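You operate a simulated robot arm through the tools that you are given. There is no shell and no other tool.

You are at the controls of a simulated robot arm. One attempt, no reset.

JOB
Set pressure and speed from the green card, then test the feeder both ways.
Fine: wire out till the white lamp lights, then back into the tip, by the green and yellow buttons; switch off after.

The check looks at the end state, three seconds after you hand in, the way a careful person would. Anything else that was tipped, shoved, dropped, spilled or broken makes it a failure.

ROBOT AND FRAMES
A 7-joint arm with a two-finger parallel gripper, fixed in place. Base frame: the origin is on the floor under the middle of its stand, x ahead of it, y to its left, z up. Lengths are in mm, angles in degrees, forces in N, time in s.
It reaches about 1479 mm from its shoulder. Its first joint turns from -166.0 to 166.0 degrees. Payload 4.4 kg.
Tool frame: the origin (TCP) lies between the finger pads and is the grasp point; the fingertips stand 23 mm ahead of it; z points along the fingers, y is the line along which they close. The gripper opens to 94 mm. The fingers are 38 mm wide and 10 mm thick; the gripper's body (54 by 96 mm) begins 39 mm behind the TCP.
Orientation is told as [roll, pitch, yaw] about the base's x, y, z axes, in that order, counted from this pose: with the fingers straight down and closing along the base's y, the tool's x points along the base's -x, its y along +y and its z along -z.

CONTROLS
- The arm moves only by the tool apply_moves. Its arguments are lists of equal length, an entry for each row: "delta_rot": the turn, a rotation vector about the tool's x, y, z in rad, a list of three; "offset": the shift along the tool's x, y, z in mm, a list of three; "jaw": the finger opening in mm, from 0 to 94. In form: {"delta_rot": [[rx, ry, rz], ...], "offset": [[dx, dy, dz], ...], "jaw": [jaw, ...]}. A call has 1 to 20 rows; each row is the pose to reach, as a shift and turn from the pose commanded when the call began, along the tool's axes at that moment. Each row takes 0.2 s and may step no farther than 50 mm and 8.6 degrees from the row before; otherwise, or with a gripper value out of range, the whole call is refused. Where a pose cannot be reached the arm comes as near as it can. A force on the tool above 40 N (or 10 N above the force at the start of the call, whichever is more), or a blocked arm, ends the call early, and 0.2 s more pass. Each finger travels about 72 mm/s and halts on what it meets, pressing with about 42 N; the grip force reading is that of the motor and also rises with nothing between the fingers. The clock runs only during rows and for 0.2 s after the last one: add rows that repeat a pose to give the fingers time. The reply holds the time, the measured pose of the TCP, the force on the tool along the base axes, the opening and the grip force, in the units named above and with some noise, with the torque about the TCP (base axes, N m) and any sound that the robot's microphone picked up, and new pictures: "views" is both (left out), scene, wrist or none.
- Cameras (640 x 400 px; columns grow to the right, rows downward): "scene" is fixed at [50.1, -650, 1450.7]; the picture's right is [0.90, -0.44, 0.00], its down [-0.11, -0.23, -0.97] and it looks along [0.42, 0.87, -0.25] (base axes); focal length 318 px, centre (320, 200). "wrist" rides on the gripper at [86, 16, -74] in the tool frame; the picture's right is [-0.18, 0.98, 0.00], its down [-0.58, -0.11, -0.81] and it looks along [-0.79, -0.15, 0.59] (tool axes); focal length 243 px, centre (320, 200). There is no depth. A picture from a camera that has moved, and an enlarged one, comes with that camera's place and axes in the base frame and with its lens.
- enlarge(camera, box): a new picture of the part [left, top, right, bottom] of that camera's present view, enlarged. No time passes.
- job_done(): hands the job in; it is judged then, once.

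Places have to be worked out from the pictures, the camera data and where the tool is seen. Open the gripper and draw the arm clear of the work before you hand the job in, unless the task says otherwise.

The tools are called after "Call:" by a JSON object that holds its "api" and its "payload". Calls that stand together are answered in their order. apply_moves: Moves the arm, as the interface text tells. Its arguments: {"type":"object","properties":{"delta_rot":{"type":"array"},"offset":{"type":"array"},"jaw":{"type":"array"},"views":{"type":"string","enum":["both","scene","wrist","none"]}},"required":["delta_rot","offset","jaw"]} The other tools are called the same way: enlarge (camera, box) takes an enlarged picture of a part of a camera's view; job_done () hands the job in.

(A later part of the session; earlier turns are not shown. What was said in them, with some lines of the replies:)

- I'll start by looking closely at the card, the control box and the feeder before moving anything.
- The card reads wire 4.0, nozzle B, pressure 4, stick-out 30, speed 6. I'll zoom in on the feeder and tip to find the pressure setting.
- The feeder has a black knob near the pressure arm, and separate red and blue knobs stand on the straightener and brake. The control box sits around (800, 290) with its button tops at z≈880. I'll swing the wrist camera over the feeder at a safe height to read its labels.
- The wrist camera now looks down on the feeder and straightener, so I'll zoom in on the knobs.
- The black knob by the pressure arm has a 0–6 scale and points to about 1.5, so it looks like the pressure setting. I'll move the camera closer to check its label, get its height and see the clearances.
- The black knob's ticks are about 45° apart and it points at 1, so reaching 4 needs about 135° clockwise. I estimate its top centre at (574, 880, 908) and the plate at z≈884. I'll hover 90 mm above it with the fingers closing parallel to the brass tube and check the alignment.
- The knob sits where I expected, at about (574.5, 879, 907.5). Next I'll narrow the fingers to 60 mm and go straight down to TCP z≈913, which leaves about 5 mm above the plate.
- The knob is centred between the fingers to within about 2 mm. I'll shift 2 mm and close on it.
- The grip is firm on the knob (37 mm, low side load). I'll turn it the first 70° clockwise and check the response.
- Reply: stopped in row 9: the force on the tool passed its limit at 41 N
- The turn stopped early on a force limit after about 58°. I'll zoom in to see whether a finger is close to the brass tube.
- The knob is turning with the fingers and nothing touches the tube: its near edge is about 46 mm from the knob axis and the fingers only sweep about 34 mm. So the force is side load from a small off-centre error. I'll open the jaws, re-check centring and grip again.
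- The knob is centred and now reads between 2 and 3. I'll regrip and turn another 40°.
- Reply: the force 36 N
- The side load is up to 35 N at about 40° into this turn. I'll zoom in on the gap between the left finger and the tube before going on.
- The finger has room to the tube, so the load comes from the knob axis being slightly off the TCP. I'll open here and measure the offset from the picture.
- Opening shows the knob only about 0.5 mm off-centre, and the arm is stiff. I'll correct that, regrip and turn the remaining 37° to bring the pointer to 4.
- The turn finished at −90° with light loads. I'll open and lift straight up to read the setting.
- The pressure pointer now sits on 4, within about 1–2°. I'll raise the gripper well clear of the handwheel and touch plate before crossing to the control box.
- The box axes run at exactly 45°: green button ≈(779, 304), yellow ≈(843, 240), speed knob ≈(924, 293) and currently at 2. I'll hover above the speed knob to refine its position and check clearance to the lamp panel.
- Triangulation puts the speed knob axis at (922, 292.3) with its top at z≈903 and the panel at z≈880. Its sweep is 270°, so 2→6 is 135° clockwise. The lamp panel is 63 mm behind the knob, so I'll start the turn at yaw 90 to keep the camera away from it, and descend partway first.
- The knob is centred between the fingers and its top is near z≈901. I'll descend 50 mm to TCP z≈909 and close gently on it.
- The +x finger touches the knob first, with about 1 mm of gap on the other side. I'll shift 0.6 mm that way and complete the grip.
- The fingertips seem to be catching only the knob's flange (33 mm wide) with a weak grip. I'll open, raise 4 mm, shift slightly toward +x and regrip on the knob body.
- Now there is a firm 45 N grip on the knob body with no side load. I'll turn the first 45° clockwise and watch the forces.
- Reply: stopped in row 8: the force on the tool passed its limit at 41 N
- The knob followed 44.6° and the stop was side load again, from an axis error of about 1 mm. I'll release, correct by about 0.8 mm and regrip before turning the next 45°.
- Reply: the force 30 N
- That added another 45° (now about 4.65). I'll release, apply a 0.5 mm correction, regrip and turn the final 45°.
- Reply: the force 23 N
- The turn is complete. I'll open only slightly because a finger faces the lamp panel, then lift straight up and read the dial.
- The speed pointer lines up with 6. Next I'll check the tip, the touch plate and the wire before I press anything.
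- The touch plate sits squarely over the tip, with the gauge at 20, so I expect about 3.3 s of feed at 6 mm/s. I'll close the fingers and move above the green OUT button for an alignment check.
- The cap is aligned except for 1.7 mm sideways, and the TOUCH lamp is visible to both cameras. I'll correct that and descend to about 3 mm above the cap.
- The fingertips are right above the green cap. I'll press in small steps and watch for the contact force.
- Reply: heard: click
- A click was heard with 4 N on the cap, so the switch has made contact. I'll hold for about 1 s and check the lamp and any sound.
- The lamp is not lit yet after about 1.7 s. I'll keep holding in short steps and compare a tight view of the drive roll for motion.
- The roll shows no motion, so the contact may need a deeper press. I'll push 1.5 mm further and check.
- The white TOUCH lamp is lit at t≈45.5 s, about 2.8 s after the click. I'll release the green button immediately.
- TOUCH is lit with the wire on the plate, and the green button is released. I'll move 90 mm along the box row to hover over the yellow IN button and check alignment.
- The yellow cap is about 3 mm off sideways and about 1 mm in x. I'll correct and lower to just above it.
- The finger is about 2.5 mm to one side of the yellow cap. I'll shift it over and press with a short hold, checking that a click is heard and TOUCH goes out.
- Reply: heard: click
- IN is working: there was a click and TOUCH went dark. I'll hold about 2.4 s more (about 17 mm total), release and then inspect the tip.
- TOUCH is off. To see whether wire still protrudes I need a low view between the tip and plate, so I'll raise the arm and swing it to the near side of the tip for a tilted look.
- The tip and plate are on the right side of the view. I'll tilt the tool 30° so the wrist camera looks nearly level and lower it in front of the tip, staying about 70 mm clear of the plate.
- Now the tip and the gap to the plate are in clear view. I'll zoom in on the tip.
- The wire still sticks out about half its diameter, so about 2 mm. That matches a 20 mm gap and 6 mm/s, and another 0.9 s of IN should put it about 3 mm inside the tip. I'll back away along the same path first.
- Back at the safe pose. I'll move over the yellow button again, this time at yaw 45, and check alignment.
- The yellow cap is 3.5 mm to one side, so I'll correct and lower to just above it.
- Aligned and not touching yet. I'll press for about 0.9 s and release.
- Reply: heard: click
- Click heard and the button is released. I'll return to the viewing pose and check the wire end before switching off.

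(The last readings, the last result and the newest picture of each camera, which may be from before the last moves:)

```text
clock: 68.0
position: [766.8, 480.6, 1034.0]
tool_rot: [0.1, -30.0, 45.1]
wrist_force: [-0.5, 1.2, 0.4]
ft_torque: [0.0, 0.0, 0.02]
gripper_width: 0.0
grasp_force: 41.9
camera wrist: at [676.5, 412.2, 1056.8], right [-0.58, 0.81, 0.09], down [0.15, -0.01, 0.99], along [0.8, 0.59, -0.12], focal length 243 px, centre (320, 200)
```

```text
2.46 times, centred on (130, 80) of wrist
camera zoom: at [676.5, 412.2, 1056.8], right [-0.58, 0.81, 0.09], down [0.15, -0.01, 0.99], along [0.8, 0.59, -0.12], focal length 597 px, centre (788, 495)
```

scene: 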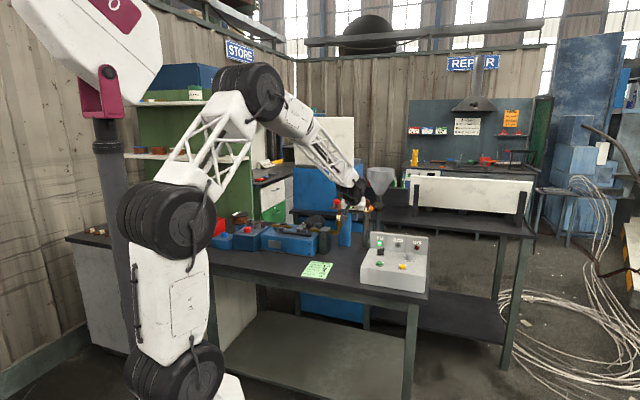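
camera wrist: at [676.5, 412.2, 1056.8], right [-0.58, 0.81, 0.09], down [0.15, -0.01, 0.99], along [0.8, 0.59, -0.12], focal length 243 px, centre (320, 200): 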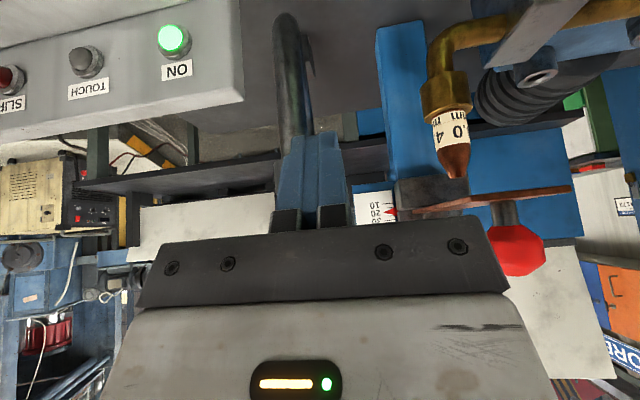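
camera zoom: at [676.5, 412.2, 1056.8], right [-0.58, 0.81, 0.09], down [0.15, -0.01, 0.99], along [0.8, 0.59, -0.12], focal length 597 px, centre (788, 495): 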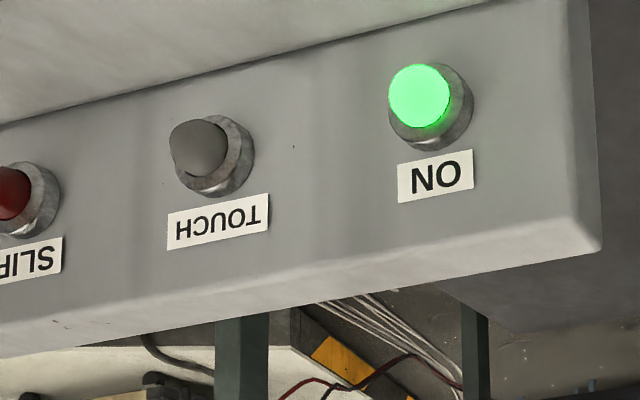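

The wire end is now inside the tip: the bore shows dark and nothing protrudes. TOUCH and SLIP are off. I'll back out and go above the ON/OFF switch to turn it off.

Call:
{"api": "apply_moves", "payload": {"delta_rot": [[0, 0.09, 0], [0, 0.18, 0], [0, 0.27, 0], [0, 0.36, 0], [0, 0.45, 0], [0, 0.5236, 0], [0, 0.5236, 0]], "offset": [[1.7, -1.6, -13.5], [3.4, -3.3, -27], [5.1, -4.9, -40.5], [6.9, -6.5, -54], [8.6, -8.2, -67.5], [10.3, -9.8, -80.8], [10.3, -9.8, -80.8]], "jaw": [0, 0, 0, 0, 0, 0, 0], "views": "none"}}

Call:
{"api": "apply_moves", "payload": {"delta_rot": [[0, 0, 0.105], [0, 0, 0.21], [0, 0, 0.314], [0, 0, 0.419], [0, 0, 0.5236], [0, 0, 0.5236], [0, 0, 0.5236], [0, 0, 0.5236]], "offset": [[-5.4, -22.8, 0], [-10.8, -45.6, 0], [-16.2, -68.4, 0], [-21.6, -91.2, 0], [-26.9, -113.9, 20], [-26.9, -113.9, 55], [-26.9, -113.9, 90], [-26.9, -113.9, 90]], "jaw": [10, 20, 30, 40, 40, 40, 40, 40], "views": "both"}}

Call:
{"api": "enlarge", "payload": {"camera": "wrist", "box": [240, 10, 400, 130]}}

Call:
{"api": "enlarge", "payload": {"camera": "scene", "box": [365, 225, 430, 275]}}

```text
clock: 69.6
position: [738.7, 438.2, 1100.5]
tool_rot: [0.2, 0.1, 45.2]
wrist_force: [0.2, -0.6, 0.5]
ft_torque: [0.0, 0.02, -0.01]
gripper_width: 0.0
grasp_force: 41.7
```

```text
clock: 71.4
position: [839.6, 378.4, 1010.3]
tool_rot: [-0.1, 0.1, 15.1]
wrist_force: [0.4, 0.6, 0.3]
ft_torque: [0.01, 0.0, 0.03]
gripper_width: 39.8
grasp_force: 0.0
camera wrist: at [751.1, 370.0, 1085.1], right [-0.08, 1.0, 0.0], down [0.59, 0.05, 0.81], along [0.8, 0.06, -0.59], focal length 243 px, centre (320, 200)
```

scene: 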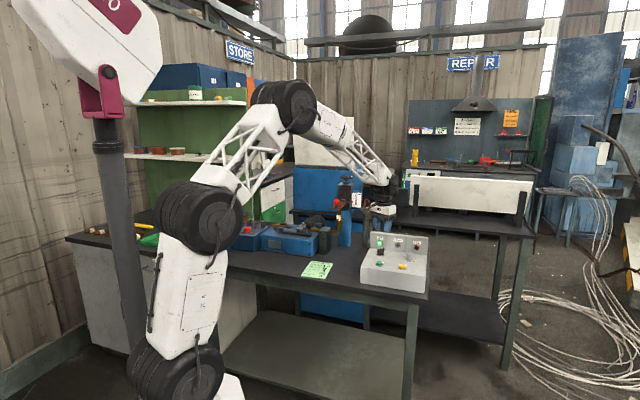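
wrist: 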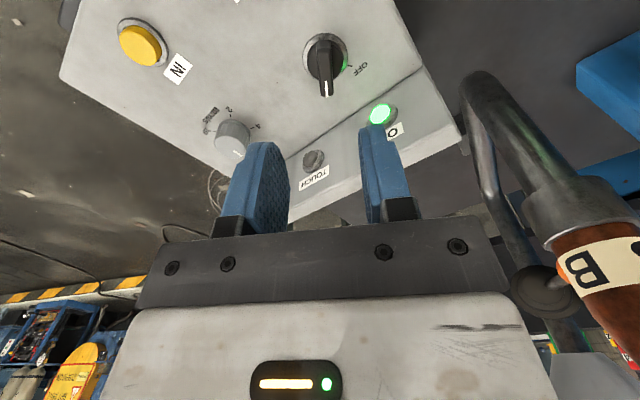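

```text
3.33 times, centred on (320, 70) of wrist
camera zoom: at [751.1, 370.0, 1085.1], right [-0.08, 1.0, 0.0], down [0.59, 0.05, 0.81], along [0.8, 0.06, -0.59], focal length 809 px, centre (320, 633)
```

zoom: 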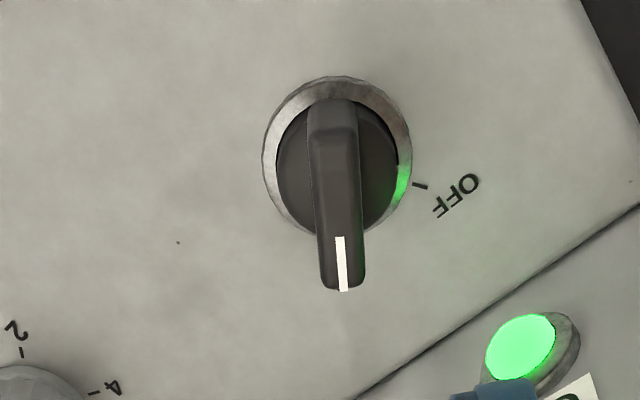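

```text
8.00 times, centred on (398, 250) of scene
camera zoom: at [50.1, -650.0, 1450.7], right [0.9, -0.44, 0.0], down [-0.11, -0.23, -0.97], along [0.42, 0.87, -0.25], focal length 2543 px, centre (-300, -200)
```

zoom: 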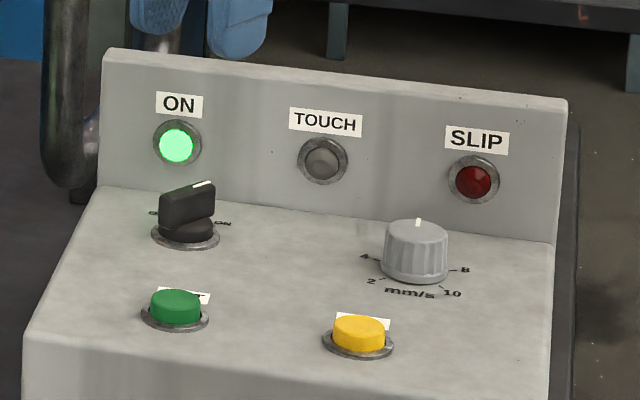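

The handle bar is about 40 mm long, 10 mm wide and points at about 10° (ON); the OFF tick is at about 77°. I'll align the fingers across the bar, narrow them and descend partway, then check centring.

Call:
{"api": "apply_moves", "payload": {"delta_rot": [[0, 0, 0.08], [0, 0, 0.08], [0, 0, 0.08], [0, 0, 0.08], [0, 0, 0.08]], "offset": [[1, 3.5, 0], [1, 3.5, 15], [1, 3.5, 35], [1, 3.5, 55], [1, 3.5, 55]], "jaw": [30, 30, 30, 30, 30], "views": "wrist"}}

Call:
{"api": "enlarge", "payload": {"camera": "wrist", "box": [240, 50, 400, 170]}}

```text
clock: 72.6
position: [836.1, 380.9, 955.5]
tool_rot: [0.1, 0.0, 10.6]
wrist_force: [-0.2, 0.7, -0.2]
ft_torque: [0.03, 0.0, -0.01]
gripper_width: 29.9
grasp_force: 0.1
camera wrist: at [749.0, 380.1, 1030.8], right [0.0, 1.0, 0.0], down [0.59, 0.0, 0.81], along [0.81, 0.0, -0.59], focal length 243 px, centre (320, 200)
```

wrist: 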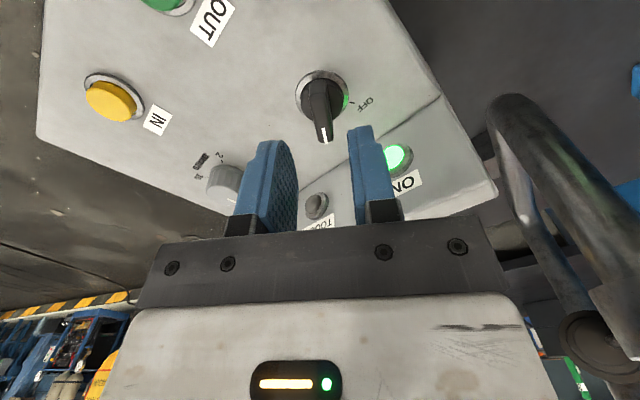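

```text
3.33 times, centred on (320, 110) of wrist
camera zoom: at [749.0, 380.1, 1030.8], right [0.0, 1.0, 0.0], down [0.59, 0.0, 0.81], along [0.81, 0.0, -0.59], focal length 809 px, centre (320, 500)
```

zoom: 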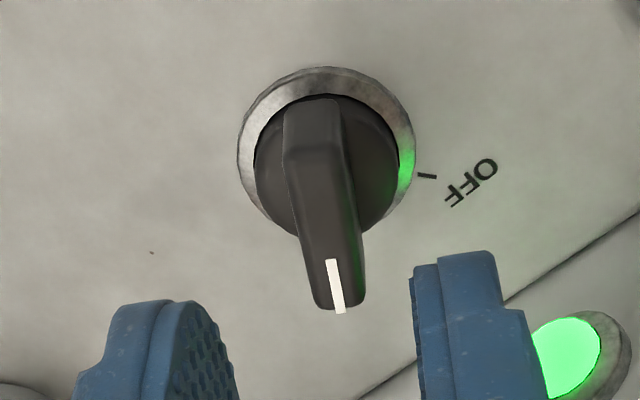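

The switch axis is about 2.4 mm farther and 1.2 mm to the side. I'll correct that, descend to TCP z≈915 and close on the bar.

Call:
{"api": "apply_moves", "payload": {"delta_rot": [[0, 0, 0], [0, 0, 0], [0, 0, 0], [0, 0, 0], [0, 0, 0]], "offset": [[-2.4, 1.2, 0], [-2.4, 1.2, 15], [-2.4, 1.2, 30], [-2.4, 1.2, 40], [-2.4, 1.2, 40]], "jaw": [30, 30, 30, 30, 30], "views": "wrist"}}

Call:
{"api": "enlarge", "payload": {"camera": "wrist", "box": [240, 80, 400, 200]}}

Call:
{"api": "enlarge", "payload": {"camera": "scene", "box": [360, 215, 420, 265]}}

```text
clock: 73.8
position: [837.6, 382.4, 914.4]
tool_rot: [0.0, 0.0, 10.6]
wrist_force: [1.0, -0.5, 0.0]
ft_torque: [-0.01, -0.02, 0.02]
gripper_width: 30.0
grasp_force: 0.1
camera wrist: at [750.4, 381.6, 989.5], right [0.0, 1.0, 0.0], down [0.59, 0.0, 0.81], along [0.81, 0.0, -0.59], focal length 243 px, centre (320, 200)
```

wrist: 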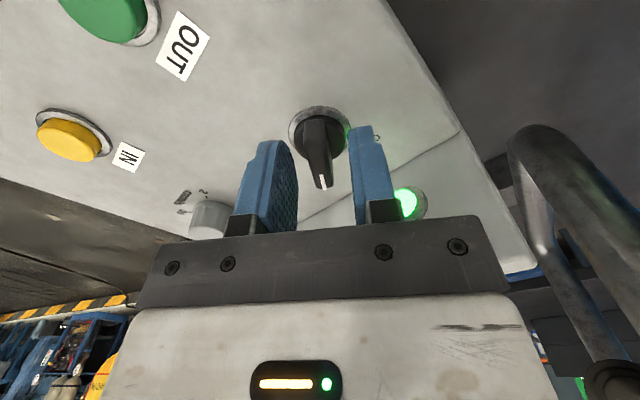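

```text
3.33 times, centred on (320, 140) of wrist
camera zoom: at [750.4, 381.6, 989.5], right [0.0, 1.0, 0.0], down [0.59, 0.0, 0.81], along [0.81, 0.0, -0.59], focal length 809 px, centre (320, 400)
```

zoom: 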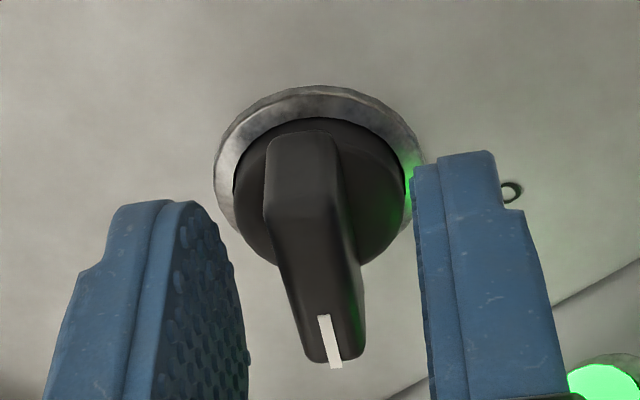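

```text
8.00 times, centred on (390, 240) of scene
camera zoom: at [50.1, -650.0, 1450.7], right [0.9, -0.44, 0.0], down [-0.11, -0.23, -0.97], along [0.42, 0.87, -0.25], focal length 2543 px, centre (-240, -120)
```

zoom: 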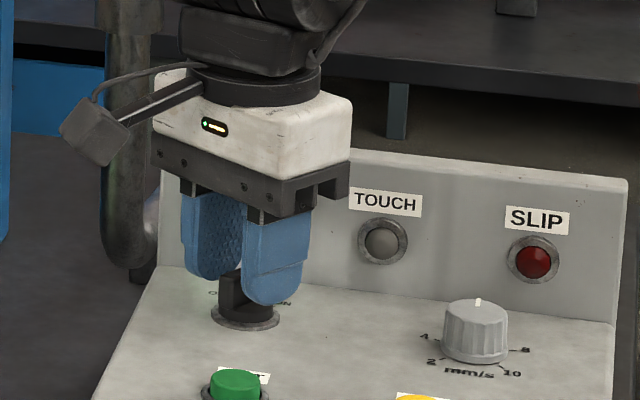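

The fingers straddle the bar with clearance to the lamp panel. I'll close on it.

Call:
{"api": "apply_moves", "payload": {"delta_rot": [[0, 0, 0], [0, 0, 0], [0, 0, 0]], "offset": [[0, 0, 0], [0, 0, 0], [0, 0, 0]], "jaw": [20, 10, 6], "views": "wrist"}}

Call:
{"api": "enlarge", "payload": {"camera": "wrist", "box": [240, 80, 400, 200]}}

```text
clock: 74.6
position: [839.2, 381.4, 916.8]
tool_rot: [0.0, 0.1, 10.6]
wrist_force: [1.5, -14.8, 0.3]
ft_torque: [-0.28, -0.11, -0.03]
gripper_width: 10.9
grasp_force: 45.0
camera wrist: at [750.6, 380.9, 989.7], right [0.0, 1.0, 0.0], down [0.59, 0.0, 0.81], along [0.81, 0.0, -0.59], focal length 243 px, centre (320, 200)
```

wrist: 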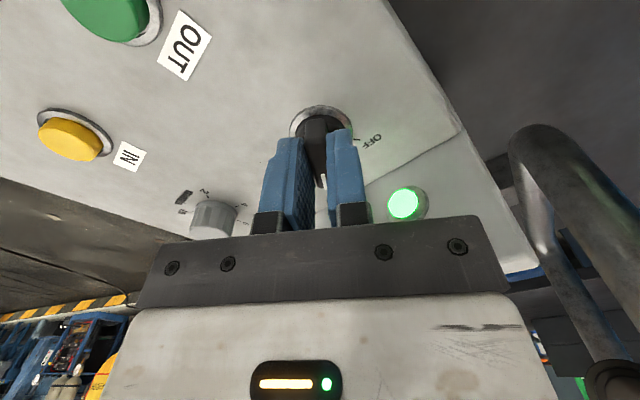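

```text
3.33 times, centred on (320, 140) of wrist
camera zoom: at [750.6, 380.9, 989.7], right [0.0, 1.0, 0.0], down [0.59, 0.0, 0.81], along [0.81, 0.0, -0.59], focal length 809 px, centre (320, 400)
```

zoom: 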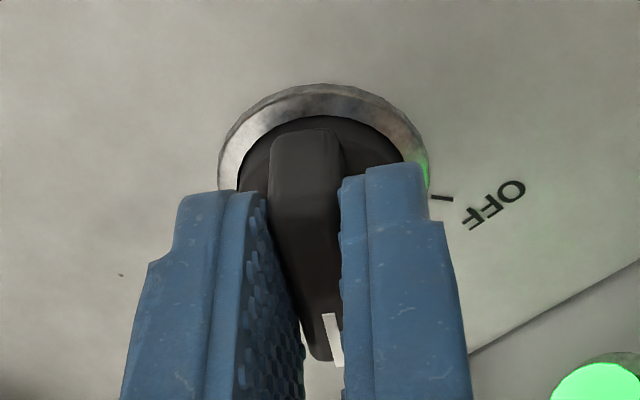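

Firm grip on the bar (10.9 mm). I'll shift 0.3 mm to relieve the side load and turn counter-clockwise toward OFF by 33° first.

Call:
{"api": "apply_moves", "payload": {"delta_rot": [[0, 0, 0], [0, 0, -0.1], [0, 0, -0.2], [0, 0, -0.3], [0, 0, -0.4], [0, 0, -0.5], [0, 0, -0.58]], "offset": [[0, -0.3, 0], [0, -0.3, 0], [0, -0.3, 0], [0, -0.3, 0], [0, -0.3, 0], [0, -0.3, 0], [0, -0.3, 0]], "jaw": [6, 6, 6, 6, 6, 6, 6], "views": "wrist"}}

Call:
{"api": "enlarge", "payload": {"camera": "scene", "box": [360, 215, 420, 265]}}

```text
clock: 75.5
position: [838.9, 380.2, 916.3]
tool_rot: [0.0, 0.2, 25.9]
wrist_force: [-5.4, -7.2, 6.3]
ft_torque: [-0.04, -0.27, -0.03]
gripper_width: 10.8
grasp_force: 45.0
stopped in row 4: the force on the tool passed its limit at 41 N (the readings are from after the stop); the commanded pose is now the measured one
camera wrist: at [754.1, 357.1, 989.8], right [-0.26, 0.96, 0.0], down [0.57, 0.16, 0.8], along [0.78, 0.21, -0.59], focal length 243 px, centre (320, 200)
```

wrist: 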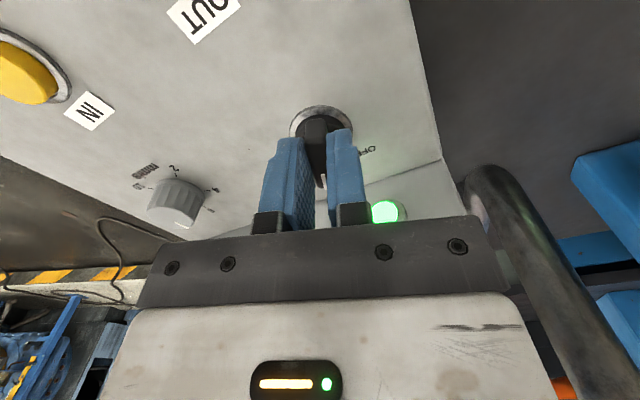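

```text
8.00 times, centred on (390, 240) of scene
camera zoom: at [50.1, -650.0, 1450.7], right [0.9, -0.44, 0.0], down [-0.11, -0.23, -0.97], along [0.42, 0.87, -0.25], focal length 2543 px, centre (-240, -120)
```

zoom: 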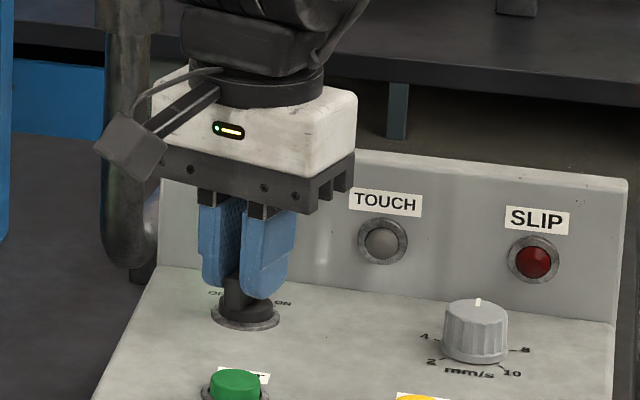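

It turned 15° and then the side load tripped the limit. I'll open, measure the ring centre against the tool axis and correct.

Call:
{"api": "apply_moves", "payload": {"delta_rot": [[0, 0, 0], [0, 0, 0]], "offset": [[0, 0, 0], [0, 0, 0]], "jaw": [24, 24], "views": "wrist"}}

Call:
{"api": "enlarge", "payload": {"camera": "wrist", "box": [240, 80, 400, 200]}}

```text
clock: 76.1
position: [837.8, 380.5, 915.4]
tool_rot: [-0.1, 0.2, 25.9]
wrist_force: [-0.1, -0.1, -0.5]
ft_torque: [-0.03, 0.03, -0.03]
gripper_width: 24.1
grasp_force: 0.1
camera wrist: at [754.1, 357.5, 989.6], right [-0.26, 0.96, 0.0], down [0.57, 0.16, 0.8], along [0.78, 0.21, -0.59], focal length 243 px, centre (320, 200)
```

wrist: 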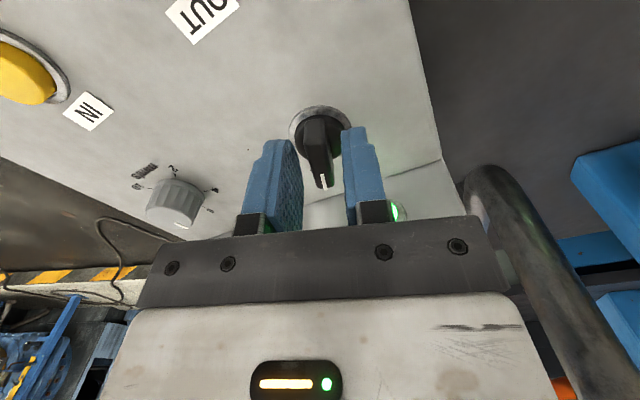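

```text
3.33 times, centred on (320, 140) of wrist
camera zoom: at [754.1, 357.5, 989.6], right [-0.26, 0.96, 0.0], down [0.57, 0.16, 0.8], along [0.78, 0.21, -0.59], focal length 809 px, centre (320, 400)
```

zoom: 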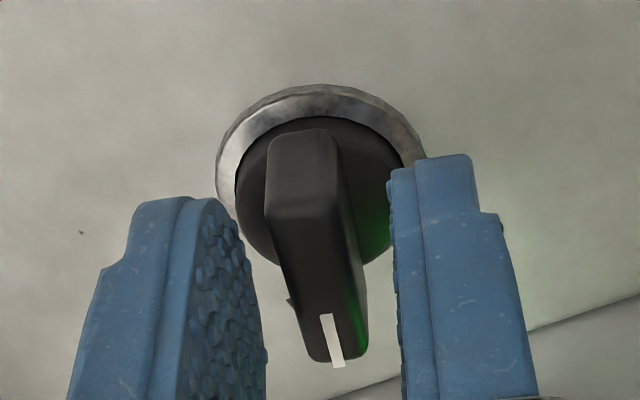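

The handle has turned with the fingers, and the ring centre looks 2–3 mm closer to the camera than my axis. I'll shift +2 mm in tool x, regrip and continue.

Call:
{"api": "apply_moves", "payload": {"delta_rot": [[0, 0, 0], [0, 0, 0], [0, 0, 0], [0, 0, 0]], "offset": [[2, 0, 0], [2, 0, 0], [2, 0, 0], [2, 0, 0]], "jaw": [24, 14, 6, 6], "views": "none"}}

Call:
{"api": "apply_moves", "payload": {"delta_rot": [[0, 0, -0.1], [0, 0, -0.2], [0, 0, -0.3], [0, 0, -0.4]], "offset": [[0, 0, 0], [0, 0, 0], [0, 0, 0], [0, 0, 0]], "jaw": [6, 6, 6, 6], "views": "wrist"}}

```text
clock: 77.1
position: [836.7, 380.0, 915.2]
tool_rot: [0.0, 0.2, 25.8]
wrist_force: [0.5, -1.7, -0.2]
ft_torque: [-0.03, -0.08, -0.01]
gripper_width: 10.7
grasp_force: 45.1
```

```text
clock: 78.3
position: [837.3, 377.5, 914.4]
tool_rot: [0.0, 0.0, 48.7]
wrist_force: [8.1, -1.5, 1.3]
ft_torque: [-0.34, -0.01, 0.01]
gripper_width: 11.0
grasp_force: 45.5
stopped in row 4: the force on the tool passed its limit at 41 N (the readings are from after the stop); the commanded pose is now the measured one
camera wrist: at [769.1, 323.4, 989.6], right [-0.62, 0.79, 0.0], down [0.47, 0.37, 0.8], along [0.63, 0.5, -0.59], focal length 243 px, centre (320, 200)
```

wrist: 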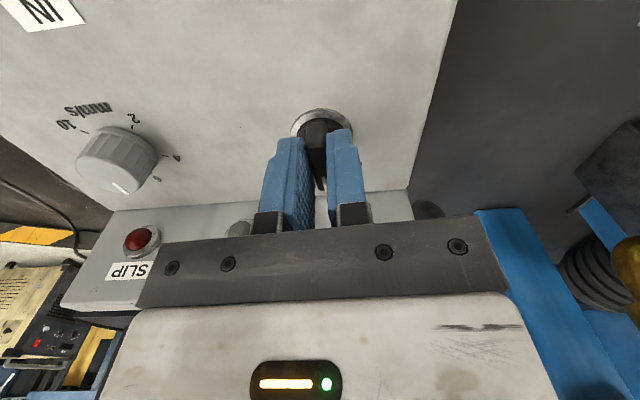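

Now about 38° into the turn. The forces say the axis is about 1.8 mm back the other way, so I'll release, shift, regrip and turn another 23°.

Call:
{"api": "apply_moves", "payload": {"delta_rot": [[0, 0, 0], [0, 0, 0], [0, 0, 0], [0, 0, 0], [0, 0, 0]], "offset": [[0, 0, 0], [-1.8, -0.2, 0], [-1.8, -0.2, 0], [-1.8, -0.2, 0], [-1.8, -0.2, 0]], "jaw": [24, 24, 14, 6, 6], "views": "none"}}

Call:
{"api": "apply_moves", "payload": {"delta_rot": [[0, 0, -0.1], [0, 0, -0.2], [0, 0, -0.3], [0, 0, -0.4]], "offset": [[0, 0, 0], [0, 0, 0], [0, 0, 0], [0, 0, 0]], "jaw": [6, 6, 6, 6], "views": "wrist"}}

Call:
{"api": "enlarge", "payload": {"camera": "scene", "box": [360, 215, 420, 265]}}

```text
clock: 79.5
position: [838.4, 379.0, 914.8]
tool_rot: [0.0, 0.1, 48.7]
wrist_force: [2.6, -0.7, -0.4]
ft_torque: [-0.12, -0.03, 0.03]
gripper_width: 11.0
grasp_force: 45.3
```

```text
clock: 80.5
position: [841.0, 379.0, 915.8]
tool_rot: [0.0, 0.0, 70.9]
wrist_force: [8.6, -0.5, -0.9]
ft_torque: [-0.12, -0.15, -0.02]
gripper_width: 10.9
grasp_force: 44.8
stopped in row 4: the force on the tool passed its limit at 43 N (the readings are from after the stop); the commanded pose is now the measured one
camera wrist: at [796.9, 301.9, 989.3], right [-0.87, 0.49, 0.0], down [0.29, 0.52, 0.81], along [0.4, 0.7, -0.59], focal length 243 px, centre (320, 200)
```

wrist: 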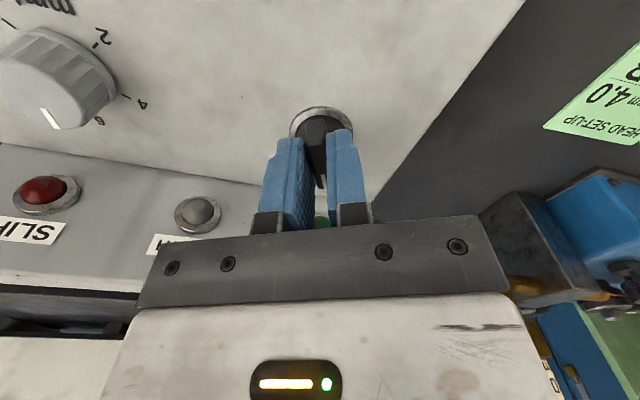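

```text
8.00 times, centred on (390, 240) of scene
camera zoom: at [50.1, -650.0, 1450.7], right [0.9, -0.44, 0.0], down [-0.11, -0.23, -0.97], along [0.42, 0.87, -0.25], focal length 2543 px, centre (-240, -120)
```

zoom: 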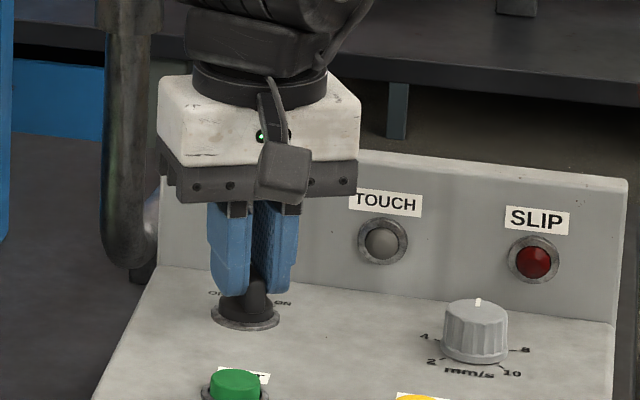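

The handle has now turned about 60°. I'll open, lift and check the handle and the ON lamp.

Call:
{"api": "apply_moves", "payload": {"delta_rot": [[0, 0, 0], [0, 0, 0], [0, 0, 0], [0, 0, 0], [0, 0, 0], [0, 0, 0]], "offset": [[0, 0, 0], [0, 0, -5], [0, 0, -30], [0, 0, -65], [0, 0, -100], [0, 0, -100]], "jaw": [26, 26, 26, 26, 26, 26], "views": "wrist"}}

Call:
{"api": "enlarge", "payload": {"camera": "wrist", "box": [260, 10, 400, 130]}}

Call:
{"api": "enlarge", "payload": {"camera": "scene", "box": [360, 215, 430, 275]}}

```text
clock: 81.9
position: [839.5, 382.4, 1016.1]
tool_rot: [0.0, 0.2, 71.0]
wrist_force: [-0.2, -0.6, 0.0]
ft_torque: [-0.02, -0.02, 0.0]
gripper_width: 26.0
grasp_force: 0.0
camera wrist: at [796.7, 305.1, 1091.2], right [-0.87, 0.49, 0.0], down [0.29, 0.52, 0.81], along [0.4, 0.7, -0.59], focal length 243 px, centre (320, 200)
```

wrist: 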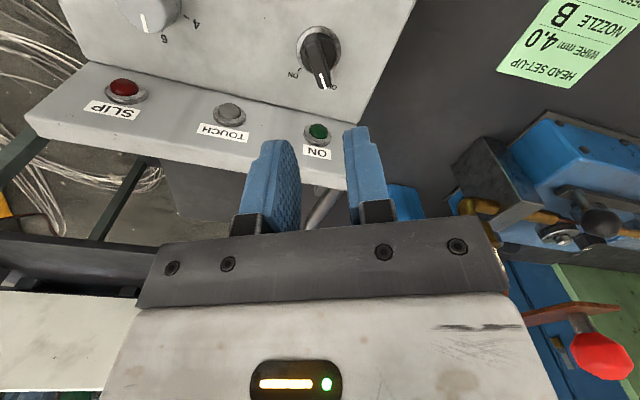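

```text
3.33 times, centred on (330, 70) of wrist
camera zoom: at [796.7, 305.1, 1091.2], right [-0.87, 0.49, 0.0], down [0.29, 0.52, 0.81], along [0.4, 0.7, -0.59], focal length 809 px, centre (287, 633)
```

zoom: 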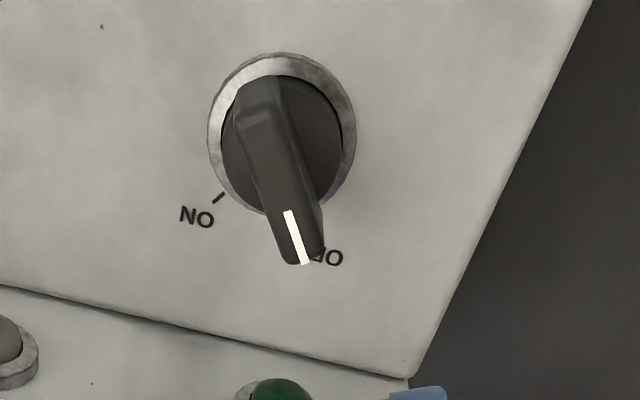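

```text
6.67 times, centred on (395, 245) of scene
camera zoom: at [50.1, -650.0, 1450.7], right [0.9, -0.44, 0.0], down [-0.11, -0.23, -0.97], along [0.42, 0.87, -0.25], focal length 2119 px, centre (-180, -100)
```

zoom: 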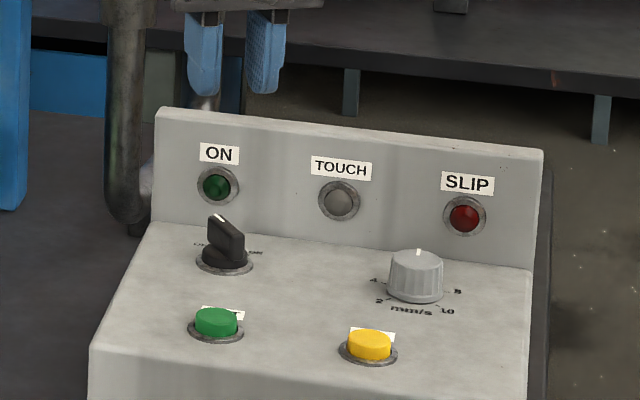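

The ON lamp is out and the pointer is at about 78°, on the OFF mark. I'll open the gripper, raise and draw the arm back to its starting place.

Call:
{"api": "apply_moves", "payload": {"delta_rot": [[0, 0, 0], [0, 0, 0], [0, 0, 0], [0, 0, 0], [0, 0, 0.124], [0, 0, 0.248], [0, 0, 0.372], [0, 0, 0.496], [0, 0, 0.62], [0, 0, 0.744], [0, 0, 0.868], [0, 0, 0.992], [0, 0, 1.116], [0, 0, 1.239], [0, 0, 1.239]], "offset": [[0, 0, -42], [0, 0, -84], [0, 0, -126], [0, 0, -168], [10, 32, -168], [20, 64, -168], [31, 96, -168], [41, 128, -168], [51, 160, -168], [61, 191, -168], [72, 223, -168], [82, 255, -168], [92, 287, -168], [102, 319, -168], [102, 319, -168]], "jaw": [26, 40, 60, 80, 94, 94, 94, 94, 94, 94, 94, 94, 94, 94, 94], "views": "both"}}

Call:
{"api": "enlarge", "payload": {"camera": "scene", "box": [200, 160, 440, 300]}}

Call:
{"api": "enlarge", "payload": {"camera": "wrist", "box": [240, 80, 440, 210]}}

Call:
{"api": "enlarge", "payload": {"camera": "scene", "box": [365, 225, 430, 275]}}

Call:
{"api": "enlarge", "payload": {"camera": "scene", "box": [270, 205, 310, 235]}}

```text
clock: 85.1
position: [505.1, 387.6, 1184.2]
tool_rot: [-0.1, 0.2, -0.1]
wrist_force: [0.1, 1.1, -1.1]
ft_torque: [-0.03, 0.05, 0.02]
gripper_width: 93.9
grasp_force: 0.1
camera wrist: at [419.7, 403.1, 1259.0], right [0.19, 0.98, 0.0], down [0.58, -0.11, 0.81], along [0.79, -0.15, -0.59], focal length 243 px, centre (320, 200)
```

scene: 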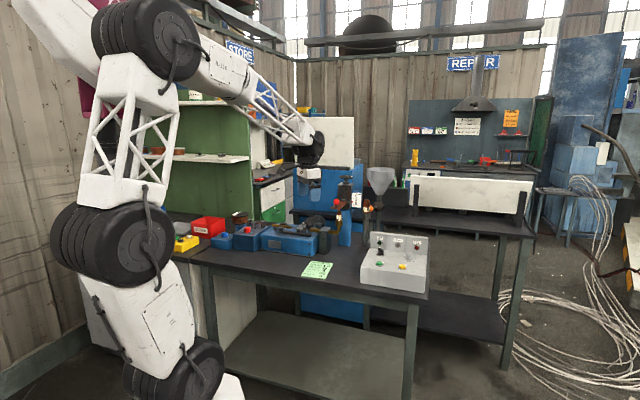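
wrist: 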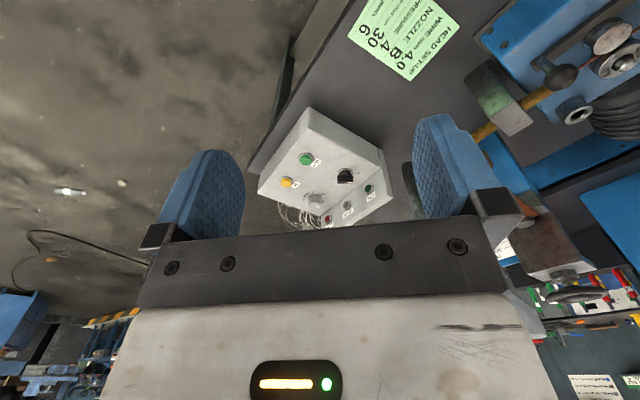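

```text
2.67 times, centred on (320, 230) of scene
camera zoom: at [50.1, -650.0, 1450.7], right [0.9, -0.44, 0.0], down [-0.11, -0.23, -0.97], along [0.42, 0.87, -0.25], focal length 848 px, centre (320, 120)
```

zoom: 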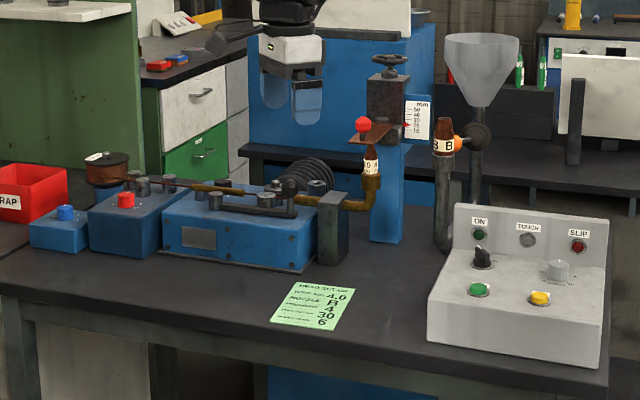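

```text
3.08 times, centred on (340, 145) of wrist
camera zoom: at [419.7, 403.1, 1259.0], right [0.19, 0.98, 0.0], down [0.58, -0.11, 0.81], along [0.79, -0.15, -0.59], focal length 746 px, centre (258, 369)
```

zoom: 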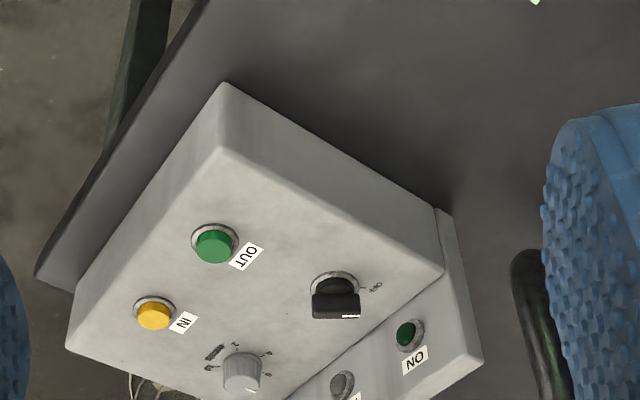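

```text
8.00 times, centred on (398, 250) of scene
camera zoom: at [50.1, -650.0, 1450.7], right [0.9, -0.44, 0.0], down [-0.11, -0.23, -0.97], along [0.42, 0.87, -0.25], focal length 2543 px, centre (-300, -200)
```

zoom: 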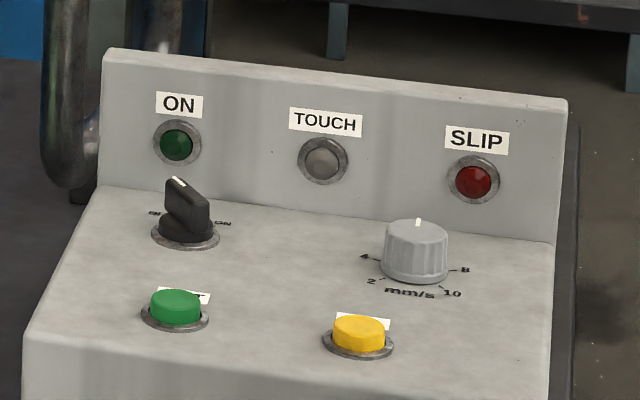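

```text
13.33 times, centred on (290, 220) of scene
camera zoom: at [50.1, -650.0, 1450.7], right [0.9, -0.44, 0.0], down [-0.11, -0.23, -0.97], along [0.42, 0.87, -0.25], focal length 4238 px, centre (720, -67)
```

zoom: 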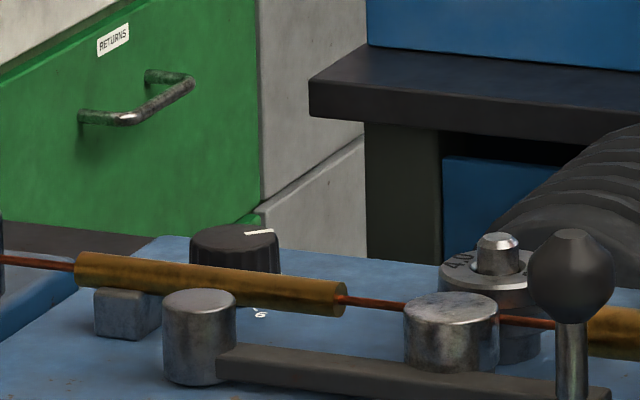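

Everything checks out in the last pictures:
- **Pressure:** at 4.
- **Speed:** at 6.
- **Wire:** drawn back inside the tip.
- **Switch and lamps:** switch at OFF, all lamps dark.
- **Arm:** clear, gripper open, nothing else moved.

I'll hand in the job.

Call:
{"api": "job_done", "payload": {}}

```text
The job is handed in.
```

The job is done and handed in; I haven't seen the check's result. Pressure and speed are set from the card, the feeder ran both ways, and the machine is switched off.

- **Pressure:** the feeder knob went from 1 to 4; I read it as up to 3° past the mark.
- **Speed:** the knob went from 2 to 6 mm/s.
- **Wire out:** I held the green button until the white TOUCH lamp lit, about 3 s in. SLIP was dark whenever I could see it.
- **Wire in:** I used the yellow button twice. After the first press about 2 mm of wire still showed, so I gave it another 0.9 s. A close look then showed nothing protruding from the tip.
- **Switch:** at OFF, with the ON lamp out.

While I was turning the knobs and the switch, the arm hit its force limit several times from being slightly off-centre. I re-gripped each time, and the last pictures show nothing moved or damaged.

The card also lists stick-out 30 and nozzle B. The gauge still reads 20, and nozzle B is on a separate holder rather than the feeder. I left both alone because you asked only for pressure and speed.
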